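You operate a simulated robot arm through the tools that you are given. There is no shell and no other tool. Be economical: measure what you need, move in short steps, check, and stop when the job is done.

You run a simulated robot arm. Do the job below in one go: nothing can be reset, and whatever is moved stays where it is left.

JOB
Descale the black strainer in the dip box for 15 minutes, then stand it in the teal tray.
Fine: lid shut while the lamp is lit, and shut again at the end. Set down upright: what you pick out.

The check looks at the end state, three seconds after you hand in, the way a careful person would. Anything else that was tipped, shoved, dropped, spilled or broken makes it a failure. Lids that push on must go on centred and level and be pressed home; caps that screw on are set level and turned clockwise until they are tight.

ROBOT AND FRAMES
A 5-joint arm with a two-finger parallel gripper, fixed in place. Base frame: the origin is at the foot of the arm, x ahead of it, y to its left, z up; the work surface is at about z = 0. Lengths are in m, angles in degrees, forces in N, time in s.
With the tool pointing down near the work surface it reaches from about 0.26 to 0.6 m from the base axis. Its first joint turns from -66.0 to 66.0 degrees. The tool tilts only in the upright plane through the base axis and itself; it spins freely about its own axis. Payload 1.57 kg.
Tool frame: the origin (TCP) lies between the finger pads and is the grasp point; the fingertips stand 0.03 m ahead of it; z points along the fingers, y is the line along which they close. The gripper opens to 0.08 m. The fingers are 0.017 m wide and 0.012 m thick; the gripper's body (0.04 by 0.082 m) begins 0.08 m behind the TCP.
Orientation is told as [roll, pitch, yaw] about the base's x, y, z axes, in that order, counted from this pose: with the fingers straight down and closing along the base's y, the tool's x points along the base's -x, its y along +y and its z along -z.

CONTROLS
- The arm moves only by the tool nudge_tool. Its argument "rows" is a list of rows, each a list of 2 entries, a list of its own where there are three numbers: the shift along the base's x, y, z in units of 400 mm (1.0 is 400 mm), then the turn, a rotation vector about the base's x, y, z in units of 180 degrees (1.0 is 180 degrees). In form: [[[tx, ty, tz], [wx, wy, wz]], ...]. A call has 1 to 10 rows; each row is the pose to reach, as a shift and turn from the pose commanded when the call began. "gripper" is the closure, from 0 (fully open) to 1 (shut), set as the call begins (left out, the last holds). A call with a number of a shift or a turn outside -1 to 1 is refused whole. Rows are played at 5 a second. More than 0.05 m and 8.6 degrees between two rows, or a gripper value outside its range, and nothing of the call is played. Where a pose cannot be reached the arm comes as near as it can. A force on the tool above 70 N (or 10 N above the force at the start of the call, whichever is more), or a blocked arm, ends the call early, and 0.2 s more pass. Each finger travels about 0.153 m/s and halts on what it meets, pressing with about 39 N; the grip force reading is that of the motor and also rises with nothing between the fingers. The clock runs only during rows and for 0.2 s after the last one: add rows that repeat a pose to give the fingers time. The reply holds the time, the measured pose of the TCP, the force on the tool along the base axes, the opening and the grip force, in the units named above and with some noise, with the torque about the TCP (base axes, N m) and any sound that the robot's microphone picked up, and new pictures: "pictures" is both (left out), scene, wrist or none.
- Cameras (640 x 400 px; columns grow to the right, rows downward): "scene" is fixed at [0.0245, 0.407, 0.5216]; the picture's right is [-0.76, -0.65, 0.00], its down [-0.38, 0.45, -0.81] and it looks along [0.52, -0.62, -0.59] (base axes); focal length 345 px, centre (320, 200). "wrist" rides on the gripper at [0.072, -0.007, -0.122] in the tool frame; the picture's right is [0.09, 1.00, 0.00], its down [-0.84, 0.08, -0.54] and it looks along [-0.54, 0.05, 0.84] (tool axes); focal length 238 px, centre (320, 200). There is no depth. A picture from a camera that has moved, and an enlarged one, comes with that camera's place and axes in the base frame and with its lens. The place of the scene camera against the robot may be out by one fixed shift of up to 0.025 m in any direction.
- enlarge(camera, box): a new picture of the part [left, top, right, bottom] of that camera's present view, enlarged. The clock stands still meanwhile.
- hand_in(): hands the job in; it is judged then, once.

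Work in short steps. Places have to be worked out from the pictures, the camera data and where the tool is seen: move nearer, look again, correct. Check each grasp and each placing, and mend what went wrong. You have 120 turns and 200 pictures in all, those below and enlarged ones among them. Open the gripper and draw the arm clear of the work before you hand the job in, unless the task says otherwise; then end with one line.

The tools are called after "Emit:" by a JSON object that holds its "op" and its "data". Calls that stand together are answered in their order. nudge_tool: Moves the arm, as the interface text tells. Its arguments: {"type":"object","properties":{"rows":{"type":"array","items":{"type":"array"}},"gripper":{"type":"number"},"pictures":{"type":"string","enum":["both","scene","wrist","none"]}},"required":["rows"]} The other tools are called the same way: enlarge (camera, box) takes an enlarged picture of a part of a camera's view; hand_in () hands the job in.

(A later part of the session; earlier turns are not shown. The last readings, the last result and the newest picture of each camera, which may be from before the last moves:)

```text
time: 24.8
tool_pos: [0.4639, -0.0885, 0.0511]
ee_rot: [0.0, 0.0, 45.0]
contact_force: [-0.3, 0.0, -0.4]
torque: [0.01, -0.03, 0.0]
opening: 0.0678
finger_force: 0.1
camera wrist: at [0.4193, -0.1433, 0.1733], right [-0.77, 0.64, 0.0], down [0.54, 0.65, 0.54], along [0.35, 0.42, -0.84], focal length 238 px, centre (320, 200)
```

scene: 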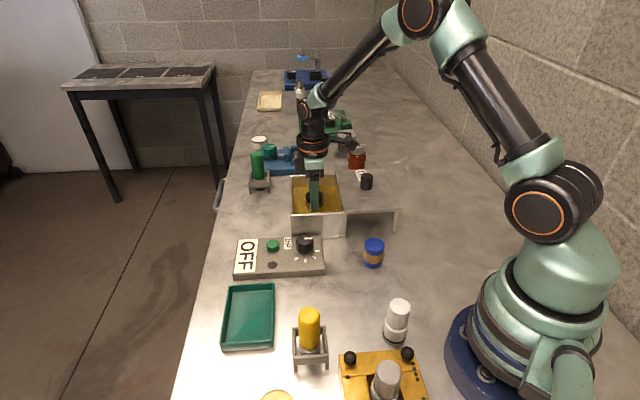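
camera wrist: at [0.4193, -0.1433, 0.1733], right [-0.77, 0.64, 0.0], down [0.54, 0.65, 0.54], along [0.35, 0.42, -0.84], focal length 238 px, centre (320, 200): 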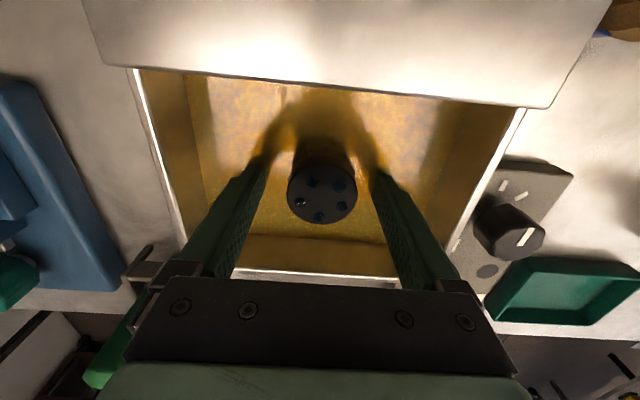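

Released and upright. Lift clear and look.

Emit:
{"op": "nudge_tool", "data": {"rows": [[[0, 0, 0.06], [0, 0, 0]], [[0, 0, 0.15], [0, 0, 0]], [[0, 0, 0.25], [0, 0, 0]], [[0, 0, 0.37], [0, 0, 0]], [[0, 0, 0.4], [0, 0, 0]], [[0, 0, 0.4], [0, 0, 0]]], "pictures": "both"}}

Emit:
{"op": "enlarge", "data": {"camera": "scene", "box": [250, 130, 410, 250]}}

```text
time: 26.2
tool_pos: [0.4627, -0.0875, 0.2118]
ee_rot: [0.1, 0.0, 44.9]
contact_force: [0.7, 1.0, -0.1]
torque: [0.0, 0.0, -0.03]
opening: 0.0679
finger_force: 0.0
camera wrist: at [0.4187, -0.143, 0.3347], right [-0.77, 0.64, 0.0], down [0.54, 0.65, 0.54], along [0.35, 0.42, -0.84], focal length 238 px, centre (320, 200)
```

scene: 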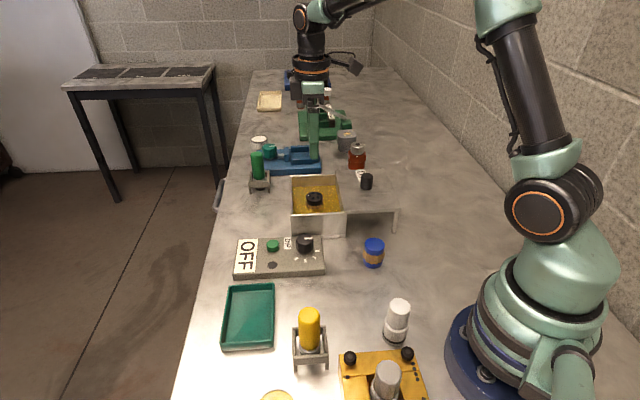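
wrist: 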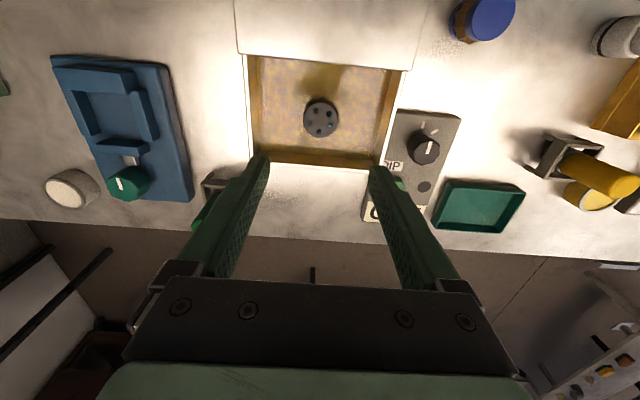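

```text
3.33 times, centred on (330, 190) of scene
camera zoom: at [0.0245, 0.407, 0.5216], right [-0.76, -0.65, 0.0], down [-0.38, 0.45, -0.81], along [0.52, -0.62, -0.59], focal length 1149 px, centre (287, 233)
```

zoom: 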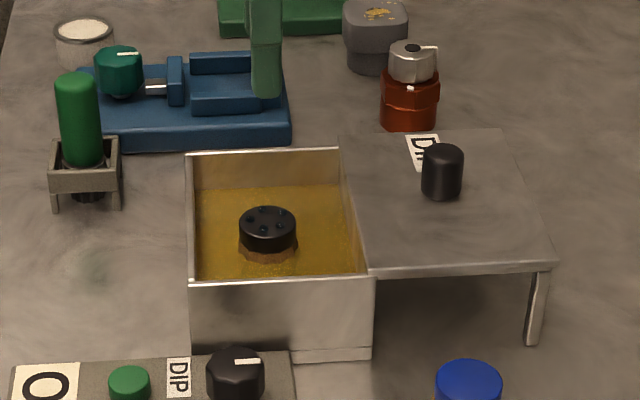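

Strainer stands upright in the bath. Now back to the lid knob at (0.380, −0.174), keeping yaw +45° (grip across), then descend.

Emit:
{"op": "nudge_tool", "data": {"rows": [[[-0.07, -0.072, 0], [0, 0, 0]], [[-0.14, -0.144, 0], [0, 0, 0]], [[-0.208, -0.2165, 0], [0, 0, 0]], [[-0.208, -0.2165, -0.1], [0, 0, 0]], [[-0.208, -0.2165, -0.2], [0, 0, 0]], [[-0.208, -0.2165, -0.24], [0, 0, 0]], [[-0.208, -0.2165, -0.255], [0, 0, 0]], [[-0.208, -0.2165, -0.255], [0, 0, 0]]], "gripper": 0, "pictures": "both"}}

```text
time: 28.0
tool_pos: [0.3812, -0.1747, 0.1087]
ee_rot: [0.1, 0.0, 45.1]
contact_force: [-1.9, 3.2, 9.0]
torque: [0.21, 0.2, -0.05]
opening: 0.0802
finger_force: 0.0
camera wrist: at [0.3359, -0.2305, 0.2312], right [-0.77, 0.64, 0.0], down [0.54, 0.65, 0.54], along [0.35, 0.42, -0.84], focal length 238 px, centre (320, 200)
```

scene: 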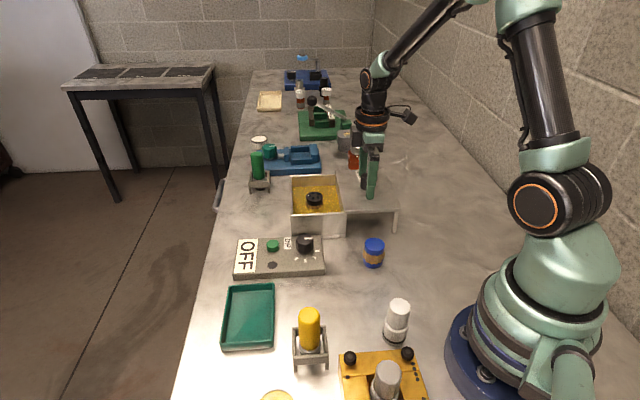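
wrist: 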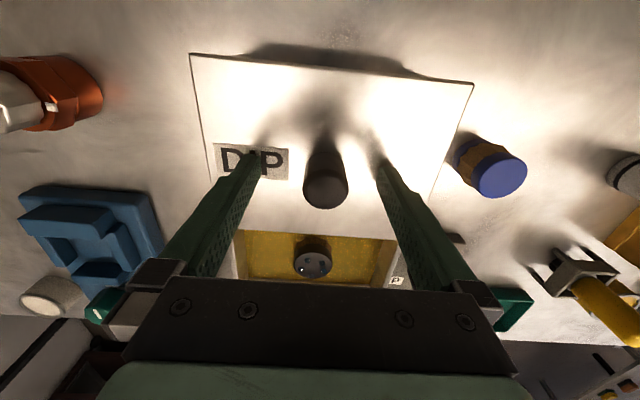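

Tips are just touching the lid (9 N), so I raise 2 mm, then close on the knob.

Emit:
{"op": "nudge_tool", "data": {"rows": [[[0, 0, 0.006], [0, 0, 0]], [[0, 0, 0.006], [0, 0, 0]]], "pictures": "none"}}

Emit:
{"op": "nudge_tool", "data": {"rows": [[[0, 0, 0], [0, 0, 0]], [[0, 0, 0], [0, 0, 0]], [[0, 0, 0], [0, 0, 0]]], "gripper": 1, "pictures": "none"}}

```text
time: 28.6
tool_pos: [0.3803, -0.1756, 0.1107]
ee_rot: [0.0, 0.0, 45.0]
contact_force: [0.0, -0.1, 0.1]
torque: [-0.01, -0.02, -0.02]
opening: 0.0802
finger_force: 0.1
```

```text
time: 29.4
tool_pos: [0.379, -0.1737, 0.1108]
ee_rot: [0.6, 0.1, 45.1]
contact_force: [-18.8, 24.7, 8.7]
torque: [-0.03, -0.84, 0.0]
opening: 0.0276
finger_force: 38.0
```

Gripped; small sideways offset, which I correct while sliding the lid shut along (+1,+1).

Emit:
{"op": "nudge_tool", "data": {"rows": [[[-0.003, 0.003, 0], [0, 0, 0]], [[0.03, 0.036, 0], [0, 0, 0]], [[0.07, 0.076, 0], [0, 0, 0]], [[0.11, 0.116, 0], [0, 0, 0]], [[0.15, 0.156, 0], [0, 0, 0]], [[0.18, 0.186, 0], [0, 0, 0]], [[0.18, 0.186, 0], [0, 0, 0]]], "pictures": "scene"}}

```text
time: 31.0
tool_pos: [0.4501, -0.1, 0.1107]
ee_rot: [0.2, 0.1, 45.1]
contact_force: [-19.3, 19.9, 16.6]
torque: [0.29, -0.59, 0.08]
opening: 0.0272
finger_force: 37.9
```

scene: 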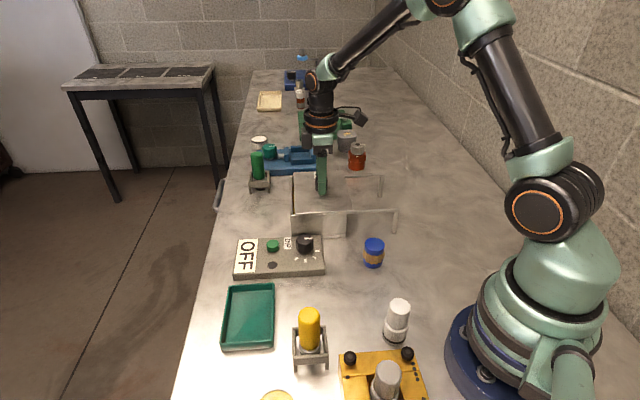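

Keep relieving the side load and push the last ~12 mm to the stop.

Emit:
{"op": "nudge_tool", "data": {"rows": [[[0.0, 0.008, 0], [0, 0, 0]], [[0.01, 0.018, 0], [0, 0, 0]], [[0.02, 0.028, 0], [0, 0, 0]], [[0.026, 0.034, 0], [0, 0, 0]], [[0.026, 0.034, 0], [0, 0, 0]]], "pictures": "scene"}}

Emit:
{"op": "enlarge", "data": {"camera": "scene", "box": [250, 130, 410, 250]}}

```text
time: 32.2
tool_pos: [0.4629, -0.0878, 0.1102]
ee_rot: [0.0, 0.0, 44.8]
contact_force: [-12.4, -27.2, -6.0]
torque: [-1.11, -0.08, -0.03]
opening: 0.0277
finger_force: 37.4
```

scene: 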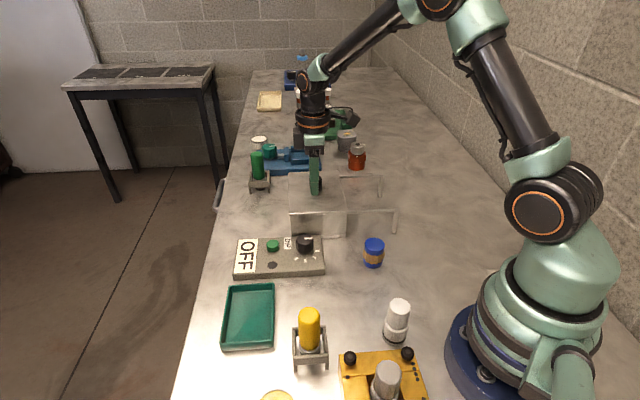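

```text
3.33 times, centred on (330, 190) of scene
camera zoom: at [0.0246, 0.407, 0.5216], right [-0.76, -0.65, 0.0], down [-0.38, 0.45, -0.81], along [0.52, -0.62, -0.59], focal length 1149 px, centre (287, 233)
```

zoom: 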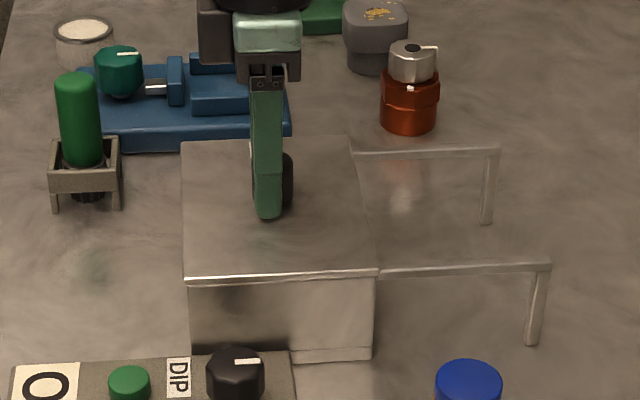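

Lid is shut at its stop. Release and lift.

Emit:
{"op": "nudge_tool", "data": {"rows": [[[-0.003, -0.005, 0], [0, 0, 0]], [[-0.003, -0.005, 0], [0, 0, 0]]], "pictures": "none"}}

Emit:
{"op": "nudge_tool", "data": {"rows": [[[0, 0, 0], [0, 0, 0]], [[0, 0, 0], [0, 0, 0]], [[0, 0, 0], [0, 0, 0]], [[0, 0, 0.1], [0, 0, 0]], [[0, 0, 0.2], [0, 0, 0]], [[-0.08, 0.08, 0.25], [0, 0, 0]], [[-0.15, 0.16, 0.25], [0, 0, 0]], [[-0.195, 0.25, 0.25], [0, 0, 0]], [[-0.195, 0.29, 0.25], [0, 0, 0]], [[-0.195, 0.29, 0.25], [0, 0, 0]]], "gripper": 0, "pictures": "both"}}

Emit:
{"op": "enlarge", "data": {"camera": "wrist", "box": [220, 60, 440, 200]}}

```text
time: 32.8
tool_pos: [0.4622, -0.0894, 0.1105]
ee_rot: [-0.1, -0.1, 45.0]
contact_force: [7.1, -20.3, -21.6]
torque: [0.15, 0.45, 0.04]
opening: 0.0273
finger_force: 38.0
```

```text
time: 35.0
tool_pos: [0.3851, 0.027, 0.2102]
ee_rot: [0.0, 0.0, 45.0]
contact_force: [0.1, 1.3, -0.2]
torque: [-0.04, -0.02, -0.01]
opening: 0.0801
finger_force: 0.0
camera wrist: at [0.3406, -0.0283, 0.3329], right [-0.77, 0.64, 0.0], down [0.54, 0.65, 0.54], along [0.35, 0.42, -0.84], focal length 238 px, centre (320, 200)
```

scene: 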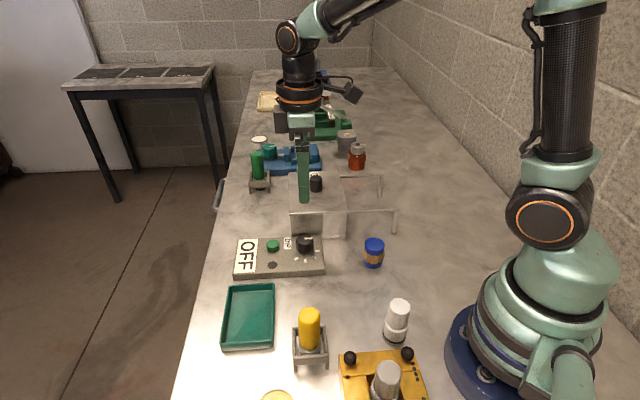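
wrist: 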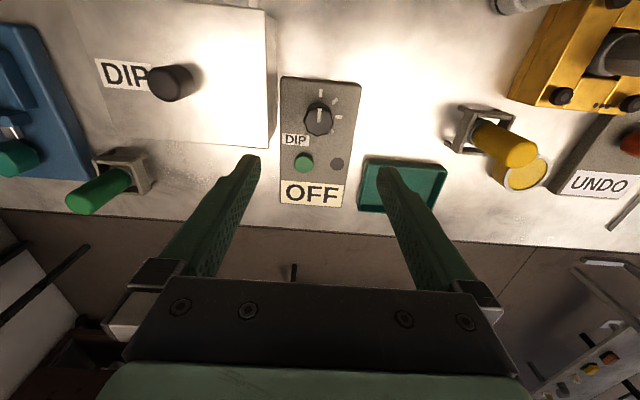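

```text
2.86 times, centred on (330, 130) of wrist
camera zoom: at [0.3406, -0.0283, 0.3329], right [-0.77, 0.64, 0.0], down [0.54, 0.65, 0.54], along [0.35, 0.42, -0.84], focal length 681 px, centre (291, 400)
```

zoom: 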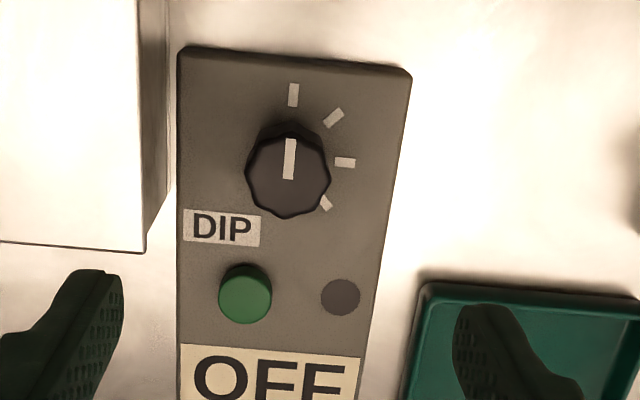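

Panel read squarely: four ticks from 12 o'clock clockwise, pointer on the first. I'll grasp the dial at (0.3865, 0.027), with fingers partly open.

Emit:
{"op": "nudge_tool", "data": {"rows": [[[0.003, 0.0, -0.1], [0, 0, 0]], [[0.003, 0.0, -0.2], [0, 0, 0]], [[0.003, 0.0, -0.28], [0, 0, 0]], [[0.003, 0.0, -0.325], [0, 0, 0]], [[0.003, 0.0, -0.34], [0, 0, 0]], [[0.003, 0.0, -0.34], [0, 0, 0]]], "gripper": 0.25, "pictures": "both"}}

Emit:
{"op": "enlarge", "data": {"camera": "scene", "box": [220, 180, 380, 300]}}

```text
time: 36.4
tool_pos: [0.3845, 0.0269, 0.0752]
ee_rot: [-0.1, 0.1, 44.9]
contact_force: [-1.2, -0.7, -0.6]
torque: [-0.01, 0.0, -0.01]
opening: 0.0602
finger_force: 0.1
camera wrist: at [0.3408, -0.0272, 0.1974], right [-0.77, 0.64, 0.0], down [0.54, 0.65, 0.54], along [0.35, 0.42, -0.84], focal length 238 px, centre (320, 200)
```

scene: 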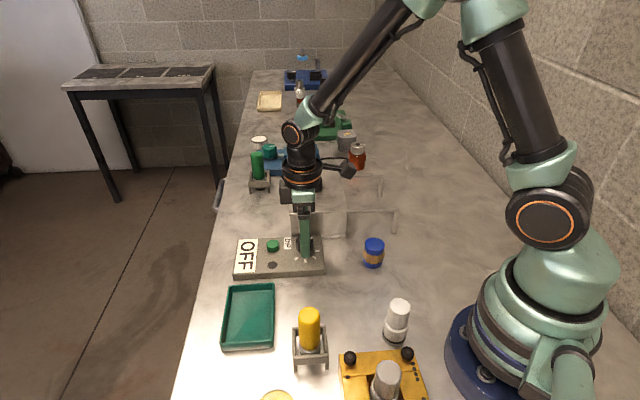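
wrist: 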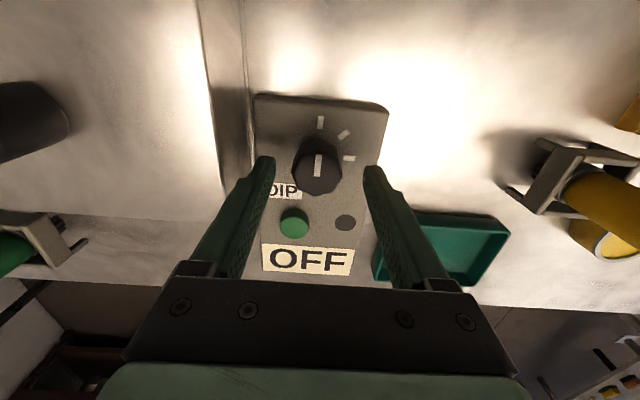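

```text
3.33 times, centred on (300, 240) of scene
camera zoom: at [0.0245, 0.407, 0.5216], right [-0.76, -0.65, 0.0], down [-0.38, 0.45, -0.81], along [0.52, -0.62, -0.59], focal length 1149 px, centre (387, 67)
```

zoom: 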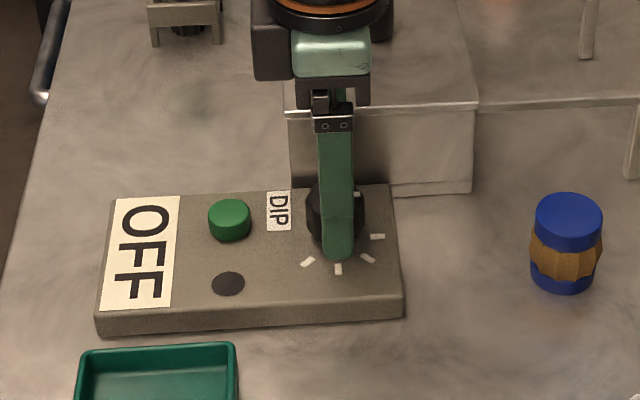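

Aligned with the dial. Lower 6 mm and close.

Emit:
{"op": "nudge_tool", "data": {"rows": [[[0.002, -0.001, -0.008], [0, 0, 0]], [[0.002, -0.001, -0.015], [0, 0, 0]], [[0.002, -0.001, -0.015], [0, 0, 0]]], "pictures": "none"}}

Emit:
{"op": "nudge_tool", "data": {"rows": [[[0, 0, 0], [0, 0, 0]], [[0, 0, 0], [0, 0, 0]], [[0, 0, 0], [0, 0, 0]]], "gripper": 1, "pictures": "none"}}

```text
time: 37.2
tool_pos: [0.3865, 0.0273, 0.0695]
ee_rot: [0.1, 0.0, 45.0]
contact_force: [0.3, -0.4, -0.7]
torque: [0.01, -0.02, -0.01]
opening: 0.0597
finger_force: 0.1
```

```text
time: 38.0
tool_pos: [0.3876, 0.0267, 0.0705]
ee_rot: [-0.1, -0.1, 44.9]
contact_force: [13.7, -18.9, -13.0]
torque: [-0.05, -0.16, -0.09]
opening: 0.0333
finger_force: 41.3
```

Gripped (0.033 m). Turn the dial 45° clockwise and see whether the display responds.

Emit:
{"op": "nudge_tool", "data": {"rows": [[[0.002, -0.003, 0], [0, 0, -0.04]], [[0.002, -0.003, 0], [0, 0, -0.08]], [[0.002, -0.003, 0], [0, 0, -0.12]], [[0.002, -0.003, 0], [0, 0, -0.16]], [[0.002, -0.003, 0], [0, 0, -0.2]], [[0.002, -0.003, 0], [0, 0, -0.24]], [[0.002, -0.003, 0], [0, 0, -0.25]], [[0.002, -0.003, 0], [0, 0, -0.25]]], "pictures": "both"}}

Emit:
{"op": "enlarge", "data": {"camera": "scene", "box": [220, 200, 360, 300]}}

Emit:
{"op": "enlarge", "data": {"camera": "wrist", "box": [200, 80, 440, 260]}}

```text
time: 39.8
tool_pos: [0.3878, 0.0274, 0.0699]
ee_rot: [0.0, 0.0, -0.1]
contact_force: [-1.1, 29.4, 13.6]
torque: [0.51, -0.55, 0.01]
opening: 0.0335
finger_force: 41.6
camera wrist: at [0.3162, 0.0203, 0.192], right [-0.09, 1.0, 0.0], down [0.84, 0.08, 0.54], along [0.54, 0.05, -0.84], focal length 238 px, centre (320, 200)
```

scene: 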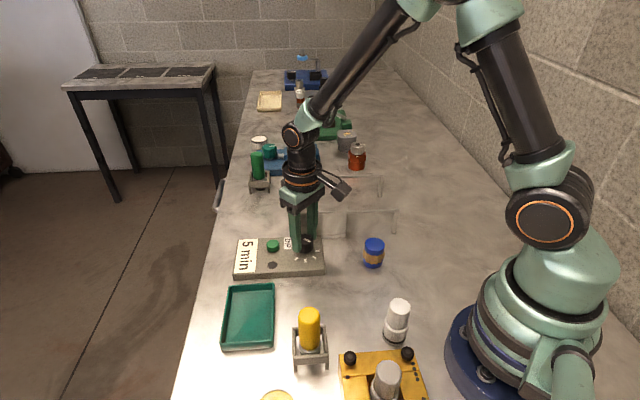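
wrist: 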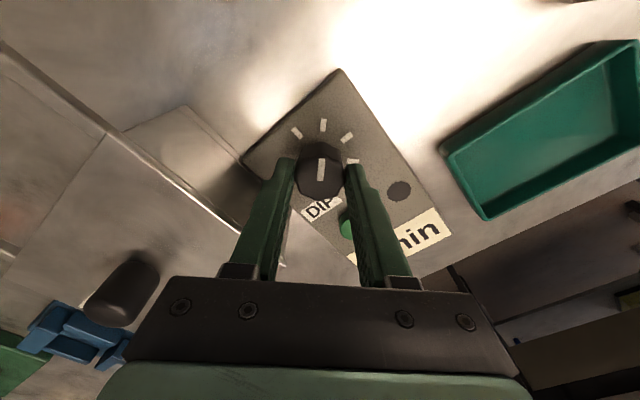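

```text
4.00 times, centred on (290, 250) of scene
camera zoom: at [0.0244, 0.407, 0.5217], right [-0.76, -0.65, 0.0], down [-0.38, 0.45, -0.81], along [0.52, -0.62, -0.59], focal length 1379 px, centre (440, 0)
```

zoom: 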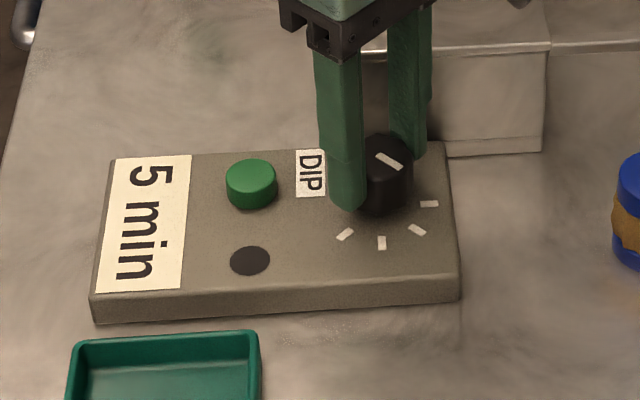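

```text
2.22 times, centred on (320, 170) of wrist
camera zoom: at [0.3162, 0.0203, 0.192], right [-0.09, 1.0, 0.0], down [0.84, 0.08, 0.54], along [0.54, 0.05, -0.84], focal length 530 px, centre (320, 267)
```

zoom: 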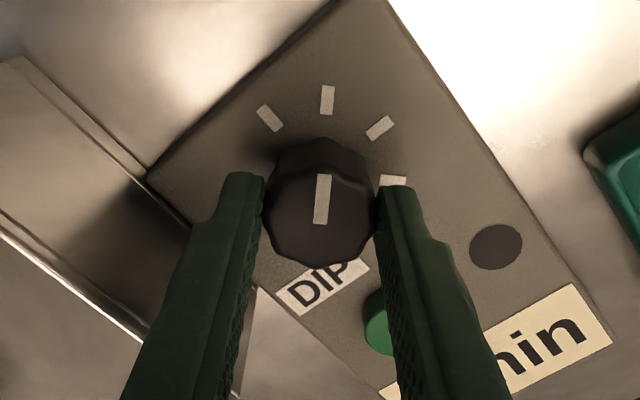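

Display shows "5 min". Turn another 45° while relieving the side force.

Emit:
{"op": "nudge_tool", "data": {"rows": [[[0.0, 0.003, 0], [0, 0, -0.04]], [[0.0, 0.003, 0], [0, 0, -0.08]], [[0.0, 0.003, 0], [0, 0, -0.12]], [[0.0, 0.003, 0], [0, 0, -0.16]], [[0.0, 0.003, 0], [0, 0, -0.2]], [[0.0, 0.003, 0], [0, 0, -0.24]], [[0.0, 0.003, 0], [0, 0, -0.25]], [[0.0, 0.003, 0], [0, 0, -0.25]]], "pictures": "none"}}

Emit:
{"op": "enlarge", "data": {"camera": "scene", "box": [220, 200, 360, 300]}}

```text
time: 41.6
tool_pos: [0.3877, 0.0267, 0.0686]
ee_rot: [0.1, -0.2, -45.0]
contact_force: [1.0, 25.6, 17.3]
torque: [0.36, 0.0, -0.01]
opening: 0.0334
finger_force: 41.3
```

```text
4.00 times, centred on (290, 250) of scene
camera zoom: at [0.0244, 0.407, 0.5216], right [-0.76, -0.65, 0.0], down [-0.38, 0.45, -0.81], along [0.52, -0.62, -0.59], focal length 1379 px, centre (440, 0)
```

zoom: 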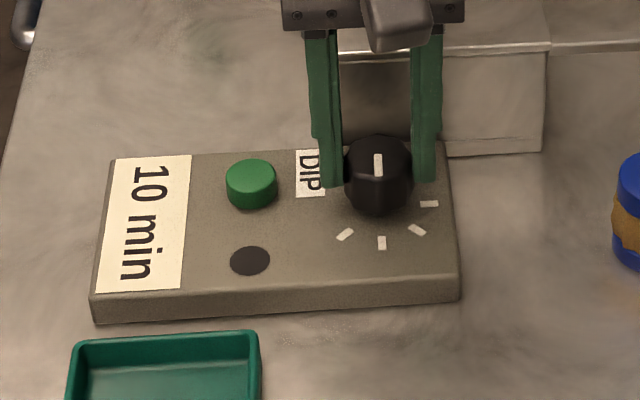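

"10 min". One more notch.

Emit:
{"op": "nudge_tool", "data": {"rows": [[[0.0, 0.002, 0], [0, 0, -0.04]], [[0.0, 0.002, 0], [0, 0, -0.08]], [[0.0, 0.002, 0], [0, 0, -0.12]], [[0.0, 0.002, 0], [0, 0, -0.16]], [[0.0, 0.002, 0], [0, 0, -0.2]], [[0.0, 0.002, 0], [0, 0, -0.24]], [[0.0, 0.002, 0], [0, 0, -0.25]], [[0.0, 0.002, 0], [0, 0, -0.25]]], "pictures": "none"}}

Emit:
{"op": "enlarge", "data": {"camera": "scene", "box": [220, 200, 360, 300]}}

```text
time: 43.4
tool_pos: [0.3883, 0.027, 0.0696]
ee_rot: [0.1, 0.1, -90.1]
contact_force: [15.2, -8.2, -1.8]
torque: [-0.26, 0.07, 0.24]
opening: 0.0334
finger_force: 41.5
```

```text
4.00 times, centred on (290, 250) of scene
camera zoom: at [0.0245, 0.407, 0.5216], right [-0.76, -0.65, 0.0], down [-0.38, 0.45, -0.81], along [0.52, -0.62, -0.59], focal length 1379 px, centre (440, 0)
```

zoom: 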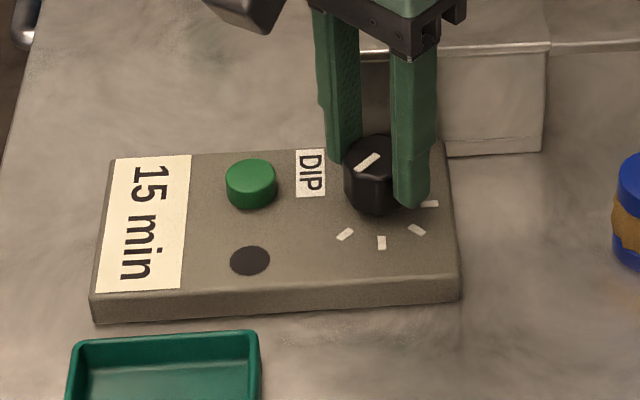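

"15 min" is set. Release with modest opening and lift.

Emit:
{"op": "nudge_tool", "data": {"rows": [[[0.002, 0, 0], [0, 0, 0]], [[0.002, 0, 0], [0, 0, 0]], [[0.002, 0, 0], [0, 0, 0]], [[0.002, 0, 0.08], [0, 0, 0]], [[0.002, 0, 0.18], [0, 0, 0]], [[0.002, 0, 0.25], [0, 0, 0]], [[0.002, 0, 0.25], [0, 0, 0]]], "gripper": 0.25, "pictures": "both"}}

Emit:
{"op": "enlarge", "data": {"camera": "wrist", "box": [200, 60, 440, 240]}}

```text
time: 45.0
tool_pos: [0.3887, 0.0262, 0.1692]
ee_rot: [0.0, -0.1, -90.0]
contact_force: [-0.3, 0.0, -0.3]
torque: [0.0, 0.01, 0.03]
opening: 0.06
finger_force: 0.1
camera wrist: at [0.3829, 0.098, 0.2912], right [1.0, 0.09, 0.0], down [0.08, -0.84, 0.54], along [0.05, -0.54, -0.84], focal length 238 px, centre (320, 200)
```

scene: 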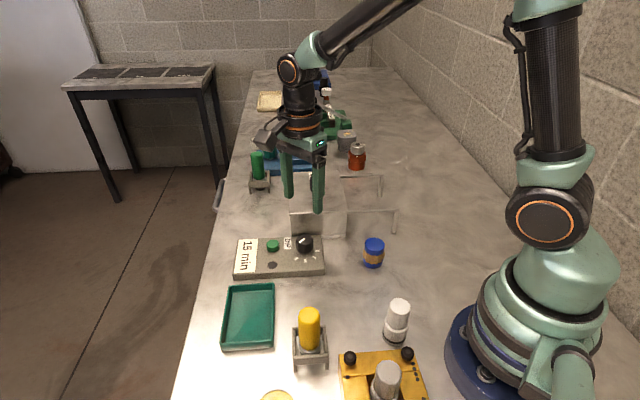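
wrist: 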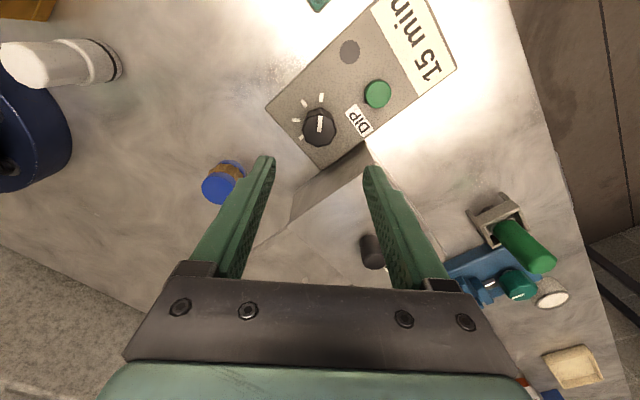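

```text
2.22 times, centred on (320, 150) of wrist
camera zoom: at [0.3829, 0.098, 0.2912], right [1.0, 0.09, 0.0], down [0.08, -0.84, 0.54], along [0.05, -0.54, -0.84], focal length 530 px, centre (320, 311)
```

zoom: 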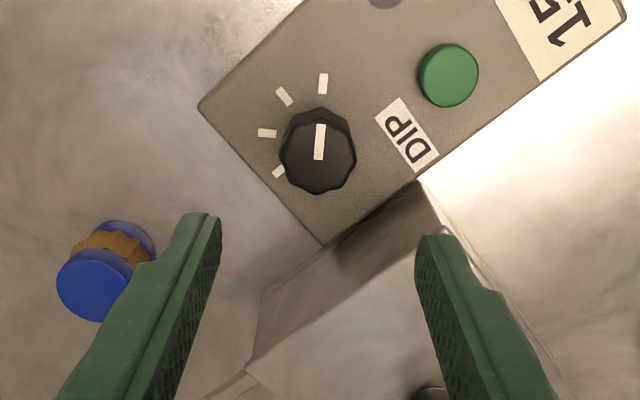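

Button is at about (0.445, 0.062, 0.025). Close the gripper, move above it and descend to 10 mm over it.

Emit:
{"op": "nudge_tool", "data": {"rows": [[[0.07, 0.045, 0], [0, 0, 0]], [[0.141, 0.089, 0], [0, 0, 0]], [[0.141, 0.089, -0.1], [0, 0, 0]], [[0.141, 0.089, -0.2], [0, 0, 0]], [[0.141, 0.089, -0.255], [0, 0, 0]], [[0.141, 0.089, -0.255], [0, 0, 0]]], "gripper": 1, "pictures": "both"}}

Emit:
{"op": "enlarge", "data": {"camera": "scene", "box": [220, 200, 360, 300]}}

```text
time: 46.4
tool_pos: [0.4441, 0.0651, 0.0696]
ee_rot: [-0.1, -0.1, -90.0]
contact_force: [-0.1, -0.4, -0.5]
torque: [0.01, 0.0, 0.0]
opening: 0.0
finger_force: 21.4
camera wrist: at [0.4383, 0.1361, 0.1912], right [1.0, 0.09, 0.0], down [0.08, -0.84, 0.54], along [0.05, -0.54, -0.84], focal length 238 px, centre (320, 200)
```

scene: 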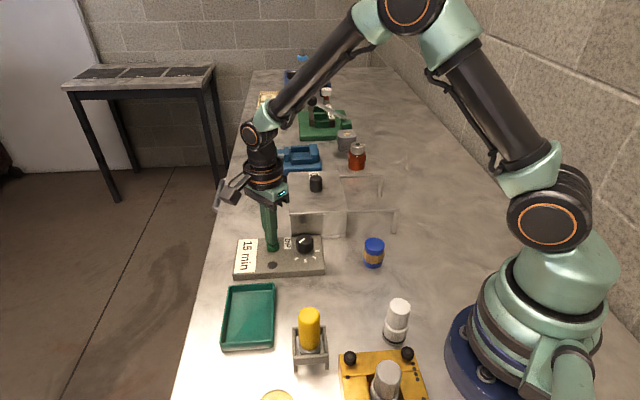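
wrist: 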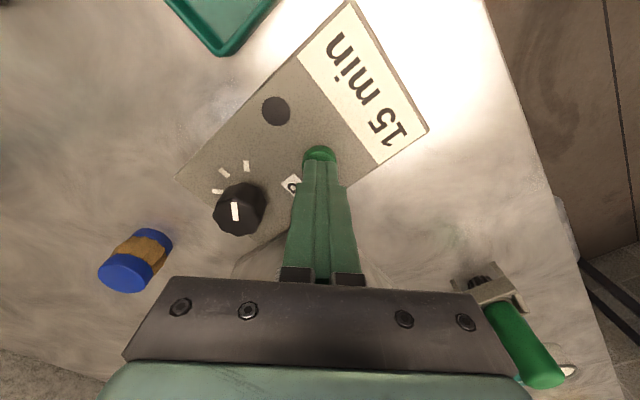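

```text
4.00 times, centred on (290, 250) of scene
camera zoom: at [0.0245, 0.407, 0.5216], right [-0.76, -0.65, 0.0], down [-0.38, 0.45, -0.81], along [0.52, -0.62, -0.59], focal length 1379 px, centre (440, 0)
```

zoom: 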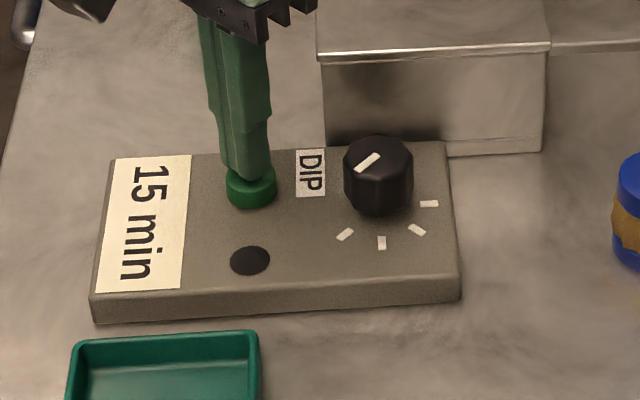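

Directly above the button. Press down in small steps, watching force.

Emit:
{"op": "nudge_tool", "data": {"rows": [[[0, -0.004, -0.015], [0, 0, 0]], [[0, -0.004, -0.025], [0, 0, 0]], [[0, -0.004, -0.03], [0, 0, 0]], [[0, -0.004, -0.035], [0, 0, 0]]], "pictures": "none"}}

Emit:
{"op": "enlarge", "data": {"camera": "scene", "box": [220, 200, 360, 300]}}

```text
time: 47.4
tool_pos: [0.445, 0.0613, 0.0541]
ee_rot: [0.1, -0.1, -90.0]
contact_force: [-9.7, 2.8, 25.1]
torque: [0.08, 0.26, -0.01]
opening: 0.0
finger_force: 21.4
heard: click
```

```text
4.00 times, centred on (290, 250) of scene
camera zoom: at [0.0244, 0.407, 0.5217], right [-0.76, -0.65, 0.0], down [-0.38, 0.45, -0.81], along [0.52, -0.62, -0.59], focal length 1379 px, centre (440, 0)
```

zoom: 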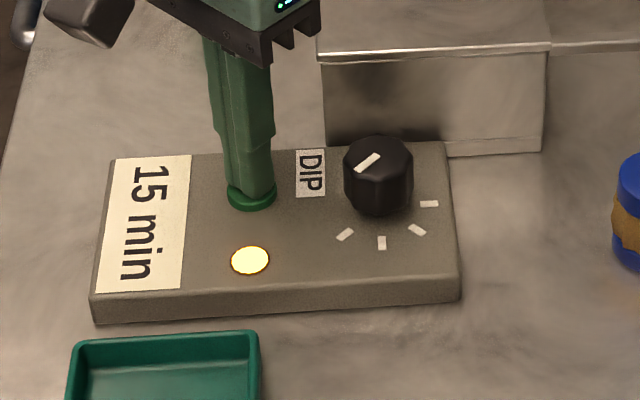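

Click heard, lamp lit. Lift off the button.

Emit:
{"op": "nudge_tool", "data": {"rows": [[[0, 0, 0.03], [0, 0, 0]], [[0, 0, 0.13], [0, 0, 0]], [[0, 0, 0.23], [0, 0, 0]], [[0, 0, 0.33], [0, 0, 0]], [[0, 0, 0.4], [0, 0, 0]], [[0, 0, 0.4], [0, 0, 0]]], "pictures": "scene"}}

```text
time: 48.8
tool_pos: [0.4438, 0.0598, 0.2149]
ee_rot: [0.0, 0.0, -90.0]
contact_force: [0.4, 0.6, -0.1]
torque: [-0.01, -0.01, 0.01]
opening: 0.0
finger_force: 21.8
```

scene: 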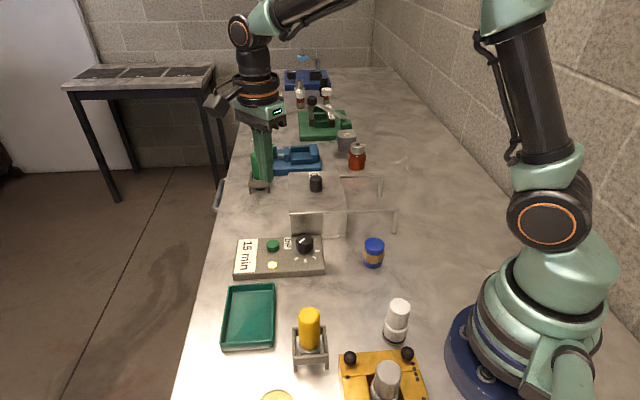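

Lamp lit. While waiting, move above the closed lid's knob (not touching), at yaw −45°.

Emit:
{"op": "nudge_tool", "data": {"rows": [[[0.007, -0.054, 0], [0, 0, 0.036]], [[0.014, -0.108, 0], [0, 0, 0.072]], [[0.021, -0.162, 0], [0, 0, 0.108]], [[0.028, -0.216, 0], [0, 0, 0.144]], [[0.035, -0.27, 0], [0, 0, 0.18]], [[0.042, -0.324, 0], [0, 0, 0.216]], [[0.0455, -0.377, 0], [0, 0, 0.25]], [[0.0455, -0.377, 0], [0, 0, 0.25]], [[0.0455, -0.377, 0], [0, 0, 0.25]], [[0.0455, -0.377, 0], [0, 0, 0.25]]], "gripper": 0, "pictures": "scene"}}

```text
time: 51.0
tool_pos: [0.4626, -0.0894, 0.2109]
ee_rot: [0.0, 0.0, -45.0]
contact_force: [0.2, 0.1, 0.0]
torque: [0.02, -0.03, 0.0]
opening: 0.0798
finger_force: 0.0
```

scene: 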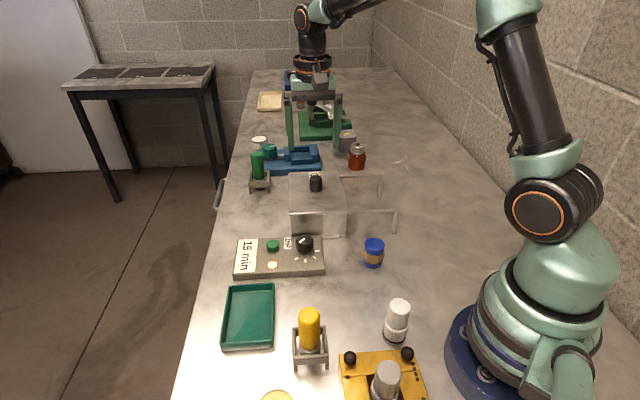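

Lamp still lit; wait in place.

Emit:
{"op": "nudge_tool", "data": {"rows": [[[0, 0, 0], [0, 0, 0]], [[0, 0, 0], [0, 0, 0]], [[0, 0, 0], [0, 0, 0]], [[0, 0, 0], [0, 0, 0]], [[0, 0, 0], [0, 0, 0]], [[0, 0, 0], [0, 0, 0]], [[0, 0, 0], [0, 0, 0]], [[0, 0, 0], [0, 0, 0]], [[0, 0, 0], [0, 0, 0]], [[0, 0, 0], [0, 0, 0]]], "pictures": "none"}}

Emit:
{"op": "nudge_tool", "data": {"rows": [[[0, 0, 0], [0, 0, 0]], [[0, 0, 0], [0, 0, 0]], [[0, 0, 0], [0, 0, 0]], [[0, 0, 0], [0, 0, 0]], [[0, 0, 0], [0, 0, 0]], [[0, 0, 0], [0, 0, 0]], [[0, 0, 0], [0, 0, 0]], [[0, 0, 0], [0, 0, 0]], [[0, 0, 0], [0, 0, 0]], [[0, 0, 0], [0, 0, 0]]], "pictures": "none"}}

Emit:
{"op": "nudge_tool", "data": {"rows": [[[0, 0, 0], [0, 0, 0]], [[0, 0, 0], [0, 0, 0]], [[0, 0, 0], [0, 0, 0]], [[0, 0, 0], [0, 0, 0]], [[0, 0, 0], [0, 0, 0]], [[0, 0, 0], [0, 0, 0]], [[0, 0, 0], [0, 0, 0]], [[0, 0, 0], [0, 0, 0]], [[0, 0, 0], [0, 0, 0]], [[0, 0, 0], [0, 0, 0]]], "pictures": "scene"}}

```text
time: 53.2
tool_pos: [0.4635, -0.0891, 0.2116]
ee_rot: [-0.1, 0.0, -45.0]
contact_force: [0.0, -0.3, 0.7]
torque: [0.03, 0.01, 0.01]
opening: 0.0799
finger_force: 0.0
```

```text
time: 55.4
tool_pos: [0.4636, -0.0889, 0.2124]
ee_rot: [0.0, 0.0, -44.9]
contact_force: [-0.2, -0.9, -0.2]
torque: [0.02, 0.0, -0.01]
opening: 0.0799
finger_force: 0.0
```

```text
time: 57.6
tool_pos: [0.4635, -0.0886, 0.2126]
ee_rot: [0.1, 0.0, -45.0]
contact_force: [0.0, -0.1, -0.3]
torque: [-0.01, 0.01, -0.01]
opening: 0.0798
finger_force: 0.1
```

scene: 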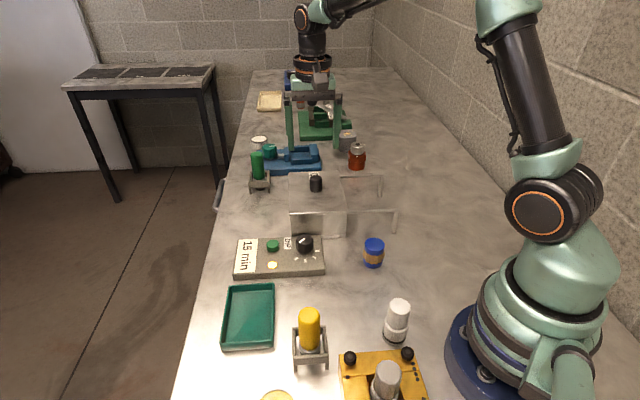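

Still lit after about 10 s; keep waiting.

Emit:
{"op": "nudge_tool", "data": {"rows": [[[0, 0, 0], [0, 0, 0]], [[0, 0, 0], [0, 0, 0]], [[0, 0, 0], [0, 0, 0]], [[0, 0, 0], [0, 0, 0]], [[0, 0, 0], [0, 0, 0]], [[0, 0, 0], [0, 0, 0]], [[0, 0, 0], [0, 0, 0]], [[0, 0, 0], [0, 0, 0]], [[0, 0, 0], [0, 0, 0]], [[0, 0, 0], [0, 0, 0]]], "pictures": "none"}}

Emit:
{"op": "nudge_tool", "data": {"rows": [[[0, 0, 0], [0, 0, 0]], [[0, 0, 0], [0, 0, 0]], [[0, 0, 0], [0, 0, 0]], [[0, 0, 0], [0, 0, 0]], [[0, 0, 0], [0, 0, 0]], [[0, 0, 0], [0, 0, 0]], [[0, 0, 0], [0, 0, 0]], [[0, 0, 0], [0, 0, 0]], [[0, 0, 0], [0, 0, 0]], [[0, 0, 0], [0, 0, 0]]], "pictures": "none"}}

Emit:
{"op": "nudge_tool", "data": {"rows": [[[0, 0, 0], [0, 0, 0]], [[0, 0, 0], [0, 0, 0]], [[0, 0, 0], [0, 0, 0]], [[0, 0, 0], [0, 0, 0]], [[0, 0, 0], [0, 0, 0]], [[0, 0, 0], [0, 0, 0]], [[0, 0, 0], [0, 0, 0]], [[0, 0, 0], [0, 0, 0]], [[0, 0, 0], [0, 0, 0]], [[0, 0, 0], [0, 0, 0]]], "pictures": "scene"}}

```text
time: 59.8
tool_pos: [0.4632, -0.089, 0.2128]
ee_rot: [0.0, 0.1, -45.0]
contact_force: [0.1, 0.5, 0.1]
torque: [0.01, 0.01, -0.05]
opening: 0.0798
finger_force: 0.0
```

```text
time: 62.0
tool_pos: [0.4639, -0.0888, 0.212]
ee_rot: [0.0, -0.1, -45.0]
contact_force: [-0.7, -0.1, 0.2]
torque: [0.02, 0.01, -0.02]
opening: 0.08
finger_force: 0.0
```

```text
time: 64.2
tool_pos: [0.4633, -0.0891, 0.2113]
ee_rot: [0.0, 0.0, -45.0]
contact_force: [-0.5, 0.5, -1.1]
torque: [0.01, -0.03, -0.02]
opening: 0.08
finger_force: 0.0
```

scene: 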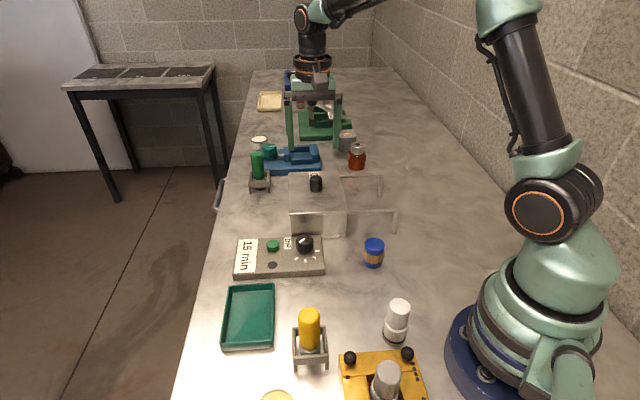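

Lamp is off. Descend on the knob.

Emit:
{"op": "nudge_tool", "data": {"rows": [[[-0.005, -0.001, -0.1], [0, 0, 0]], [[-0.005, -0.001, -0.18], [0, 0, 0]], [[-0.005, -0.001, -0.23], [0, 0, 0]], [[-0.005, -0.001, -0.25], [0, 0, 0]], [[-0.005, -0.001, -0.25], [0, 0, 0]]], "pictures": "none"}}

Emit:
{"op": "nudge_tool", "data": {"rows": [[[0, 0, 0], [0, 0, 0]], [[0, 0, 0], [0, 0, 0]], [[0, 0, 0], [0, 0, 0]]], "gripper": 1, "pictures": "none"}}

```text
time: 65.4
tool_pos: [0.4596, -0.0883, 0.1111]
ee_rot: [0.1, 0.0, -44.9]
contact_force: [-0.2, -0.3, 0.3]
torque: [-0.01, -0.01, 0.01]
opening: 0.08
finger_force: 0.0
```

```text
time: 66.2
tool_pos: [0.459, -0.0914, 0.1119]
ee_rot: [-0.2, 0.0, -45.1]
contact_force: [-11.3, -13.5, 3.8]
torque: [0.28, -0.06, -0.08]
opening: 0.0274
finger_force: 38.3
```

Gripped. Slide the lid open along (−1,−1) again.

Emit:
{"op": "nudge_tool", "data": {"rows": [[[-0.04, -0.04, 0], [0, 0, 0]], [[-0.08, -0.08, 0], [0, 0, 0]], [[-0.12, -0.12, 0], [0, 0, 0]], [[-0.16, -0.16, 0], [0, 0, 0]], [[-0.19, -0.19, 0], [0, 0, 0]], [[-0.205, -0.21, 0], [0, 0, 0]], [[-0.205, -0.21, 0], [0, 0, 0]]], "pictures": "none"}}

```text
time: 67.8
tool_pos: [0.376, -0.1731, 0.112]
ee_rot: [-0.2, 0.4, -44.8]
contact_force: [1.4, 31.1, -19.5]
torque: [1.31, -0.2, 0.17]
opening: 0.0274
finger_force: 37.7
```

At the stop. Relax, release, and lift.

Emit:
{"op": "nudge_tool", "data": {"rows": [[[0.004, 0.007, 0], [0, 0, 0]], [[0.004, 0.007, 0], [0, 0, 0]]], "pictures": "none"}}

Emit:
{"op": "nudge_tool", "data": {"rows": [[[0, 0, 0], [0, 0, 0]], [[0, 0, 0], [0, 0, 0]], [[0, 0, 0], [0, 0, 0]], [[0, 0, 0.1], [0, 0, 0]], [[0, 0, 0.2], [0, 0, 0]], [[0, 0, 0.28], [0, 0, 0]], [[0, 0, 0.28], [0, 0, 0]]], "gripper": 0, "pictures": "both"}}

Emit:
{"op": "enlarge", "data": {"camera": "scene", "box": [250, 130, 410, 250]}}

```text
time: 68.4
tool_pos: [0.3765, -0.1728, 0.1129]
ee_rot: [-0.1, 0.3, -45.1]
contact_force: [-10.0, 10.2, -9.5]
torque: [1.11, 0.24, -0.02]
opening: 0.0275
finger_force: 38.2
```

```text
time: 70.0
tool_pos: [0.3814, -0.1718, 0.2268]
ee_rot: [0.1, 0.1, -45.0]
contact_force: [0.2, -0.3, -0.7]
torque: [-0.03, 0.01, -0.01]
opening: 0.0797
finger_force: 0.1
camera wrist: at [0.3273, -0.1259, 0.3489], right [0.64, 0.77, 0.0], down [0.65, -0.54, 0.54], along [0.42, -0.35, -0.84], focal length 238 px, centre (320, 200)
```

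scene: 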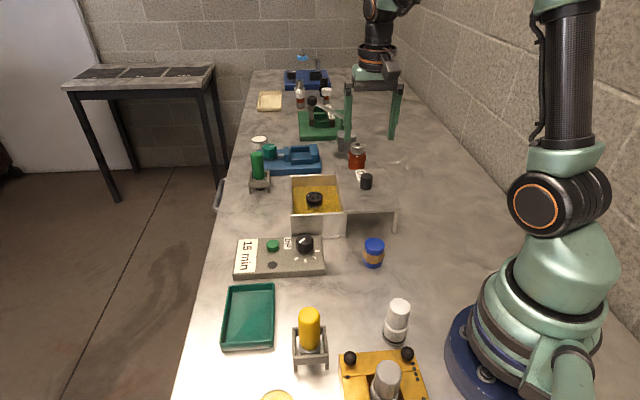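
wrist: 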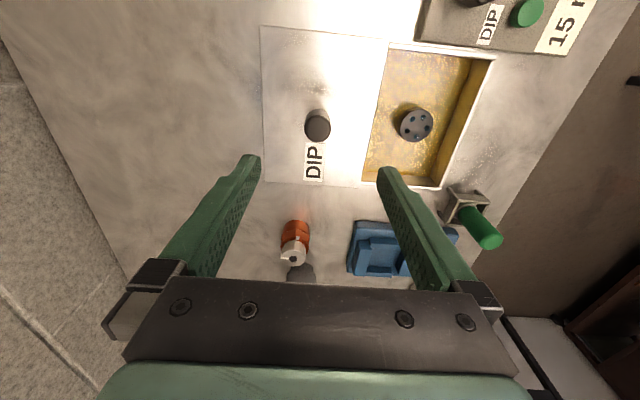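

```text
3.33 times, centred on (330, 190) of scene
camera zoom: at [0.0245, 0.407, 0.5216], right [-0.76, -0.65, 0.0], down [-0.38, 0.45, -0.81], along [0.52, -0.62, -0.59], focal length 1149 px, centre (287, 233)
```

zoom: 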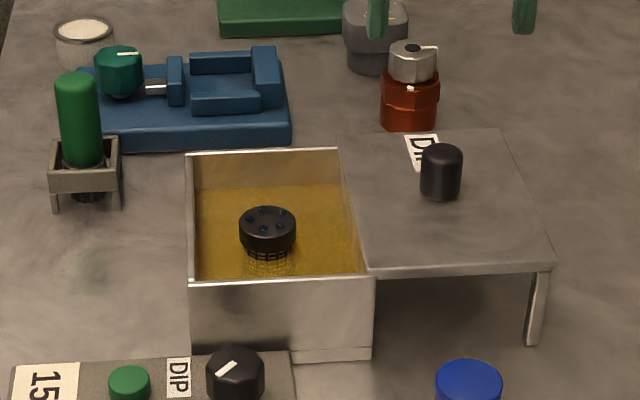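

Crust is gone; strainer now clean black mesh. Move above it while yawing back to +45°.

Emit:
{"op": "nudge_tool", "data": {"rows": [[[0.021, 0.021, 0], [0, 0, 0.045]], [[0.042, 0.042, 0], [0, 0, 0.09]], [[0.063, 0.063, 0], [0, 0, 0.135]], [[0.084, 0.084, 0], [0, 0, 0.18]], [[0.105, 0.105, 0], [0, 0, 0.225]], [[0.126, 0.126, 0], [0, 0, 0.27]], [[0.147, 0.147, 0], [0, 0, 0.315]], [[0.168, 0.168, 0], [0, 0, 0.36]], [[0.189, 0.189, 0], [0, 0, 0.405]], [[0.2065, 0.209, 0], [0, 0, 0.45]]], "pictures": "none"}}

Emit:
{"op": "nudge_tool", "data": {"rows": [[[0, 0, 0], [0, 0, 0.03]], [[0, 0, 0], [0, 0, 0.05]], [[0, 0, -0.1], [0, 0, 0.05]], [[0, 0, -0.2], [0, 0, 0.05]], [[0, 0, -0.2], [0, 0, 0.05]]], "gripper": 0.15, "pictures": "both"}}

```text
time: 72.2
tool_pos: [0.4622, -0.0864, 0.2251]
ee_rot: [0.0, 0.1, 36.2]
contact_force: [-0.4, 0.1, 0.8]
torque: [0.03, 0.0, 0.01]
opening: 0.0801
finger_force: 0.0
```

```text
time: 73.4
tool_pos: [0.461, -0.0873, 0.1449]
ee_rot: [-0.1, 0.0, 45.1]
contact_force: [-0.4, -0.1, 0.0]
torque: [-0.01, -0.02, -0.01]
opening: 0.0678
finger_force: 0.1
camera wrist: at [0.4157, -0.1426, 0.2674], right [-0.77, 0.64, 0.0], down [0.54, 0.65, 0.54], along [0.35, 0.42, -0.84], focal length 238 px, centre (320, 200)
```

scene: 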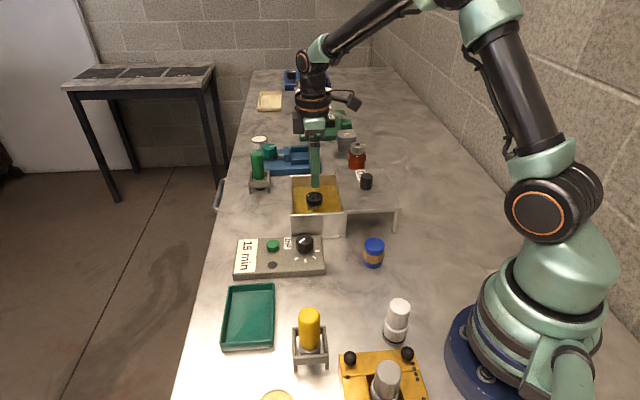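
wrist: 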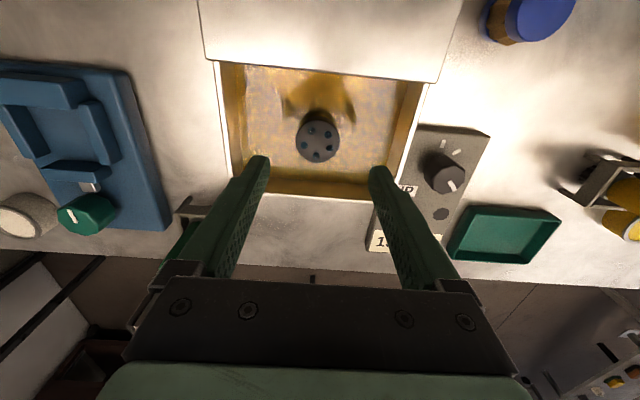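

Strainer at (0.464, −0.088), fingers straddle it. Descend to z≈0.051 and close.

Emit:
{"op": "nudge_tool", "data": {"rows": [[[0.005, -0.002, -0.08], [0, 0, 0]], [[0.005, -0.002, -0.16], [0, 0, 0]], [[0.005, -0.002, -0.21], [0, 0, 0]], [[0.005, -0.002, -0.233], [0, 0, 0]], [[0.005, -0.002, -0.233], [0, 0, 0]]], "pictures": "none"}}

Emit:
{"op": "nudge_tool", "data": {"rows": [[[0, 0, 0], [0, 0, 0]], [[0, 0, 0], [0, 0, 0]], [[0, 0, 0], [0, 0, 0]]], "gripper": 1, "pictures": "wrist"}}

```text
time: 74.6
tool_pos: [0.4642, -0.0886, 0.0521]
ee_rot: [0.0, 0.1, 45.0]
contact_force: [0.0, -0.6, 0.0]
torque: [0.01, 0.01, -0.01]
opening: 0.0683
finger_force: 0.0
```

```text
time: 75.4
tool_pos: [0.4635, -0.0892, 0.0531]
ee_rot: [-0.1, 0.0, 45.0]
contact_force: [-0.2, -0.3, 0.4]
torque: [-0.02, 0.0, -0.04]
opening: 0.0382
finger_force: 39.2
camera wrist: at [0.4187, -0.1445, 0.1751], right [-0.77, 0.64, 0.0], down [0.54, 0.65, 0.54], along [0.35, 0.42, -0.84], focal length 238 px, centre (320, 200)
```

wrist: 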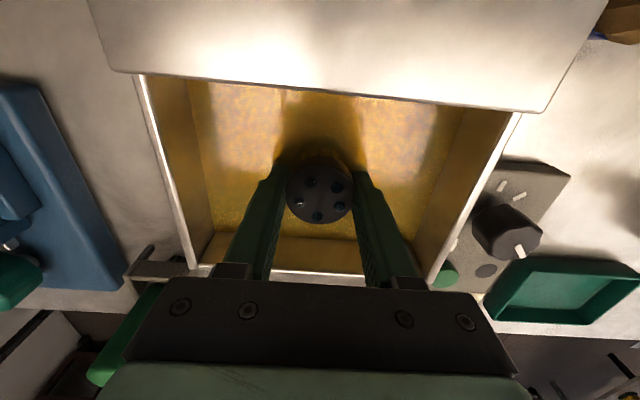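

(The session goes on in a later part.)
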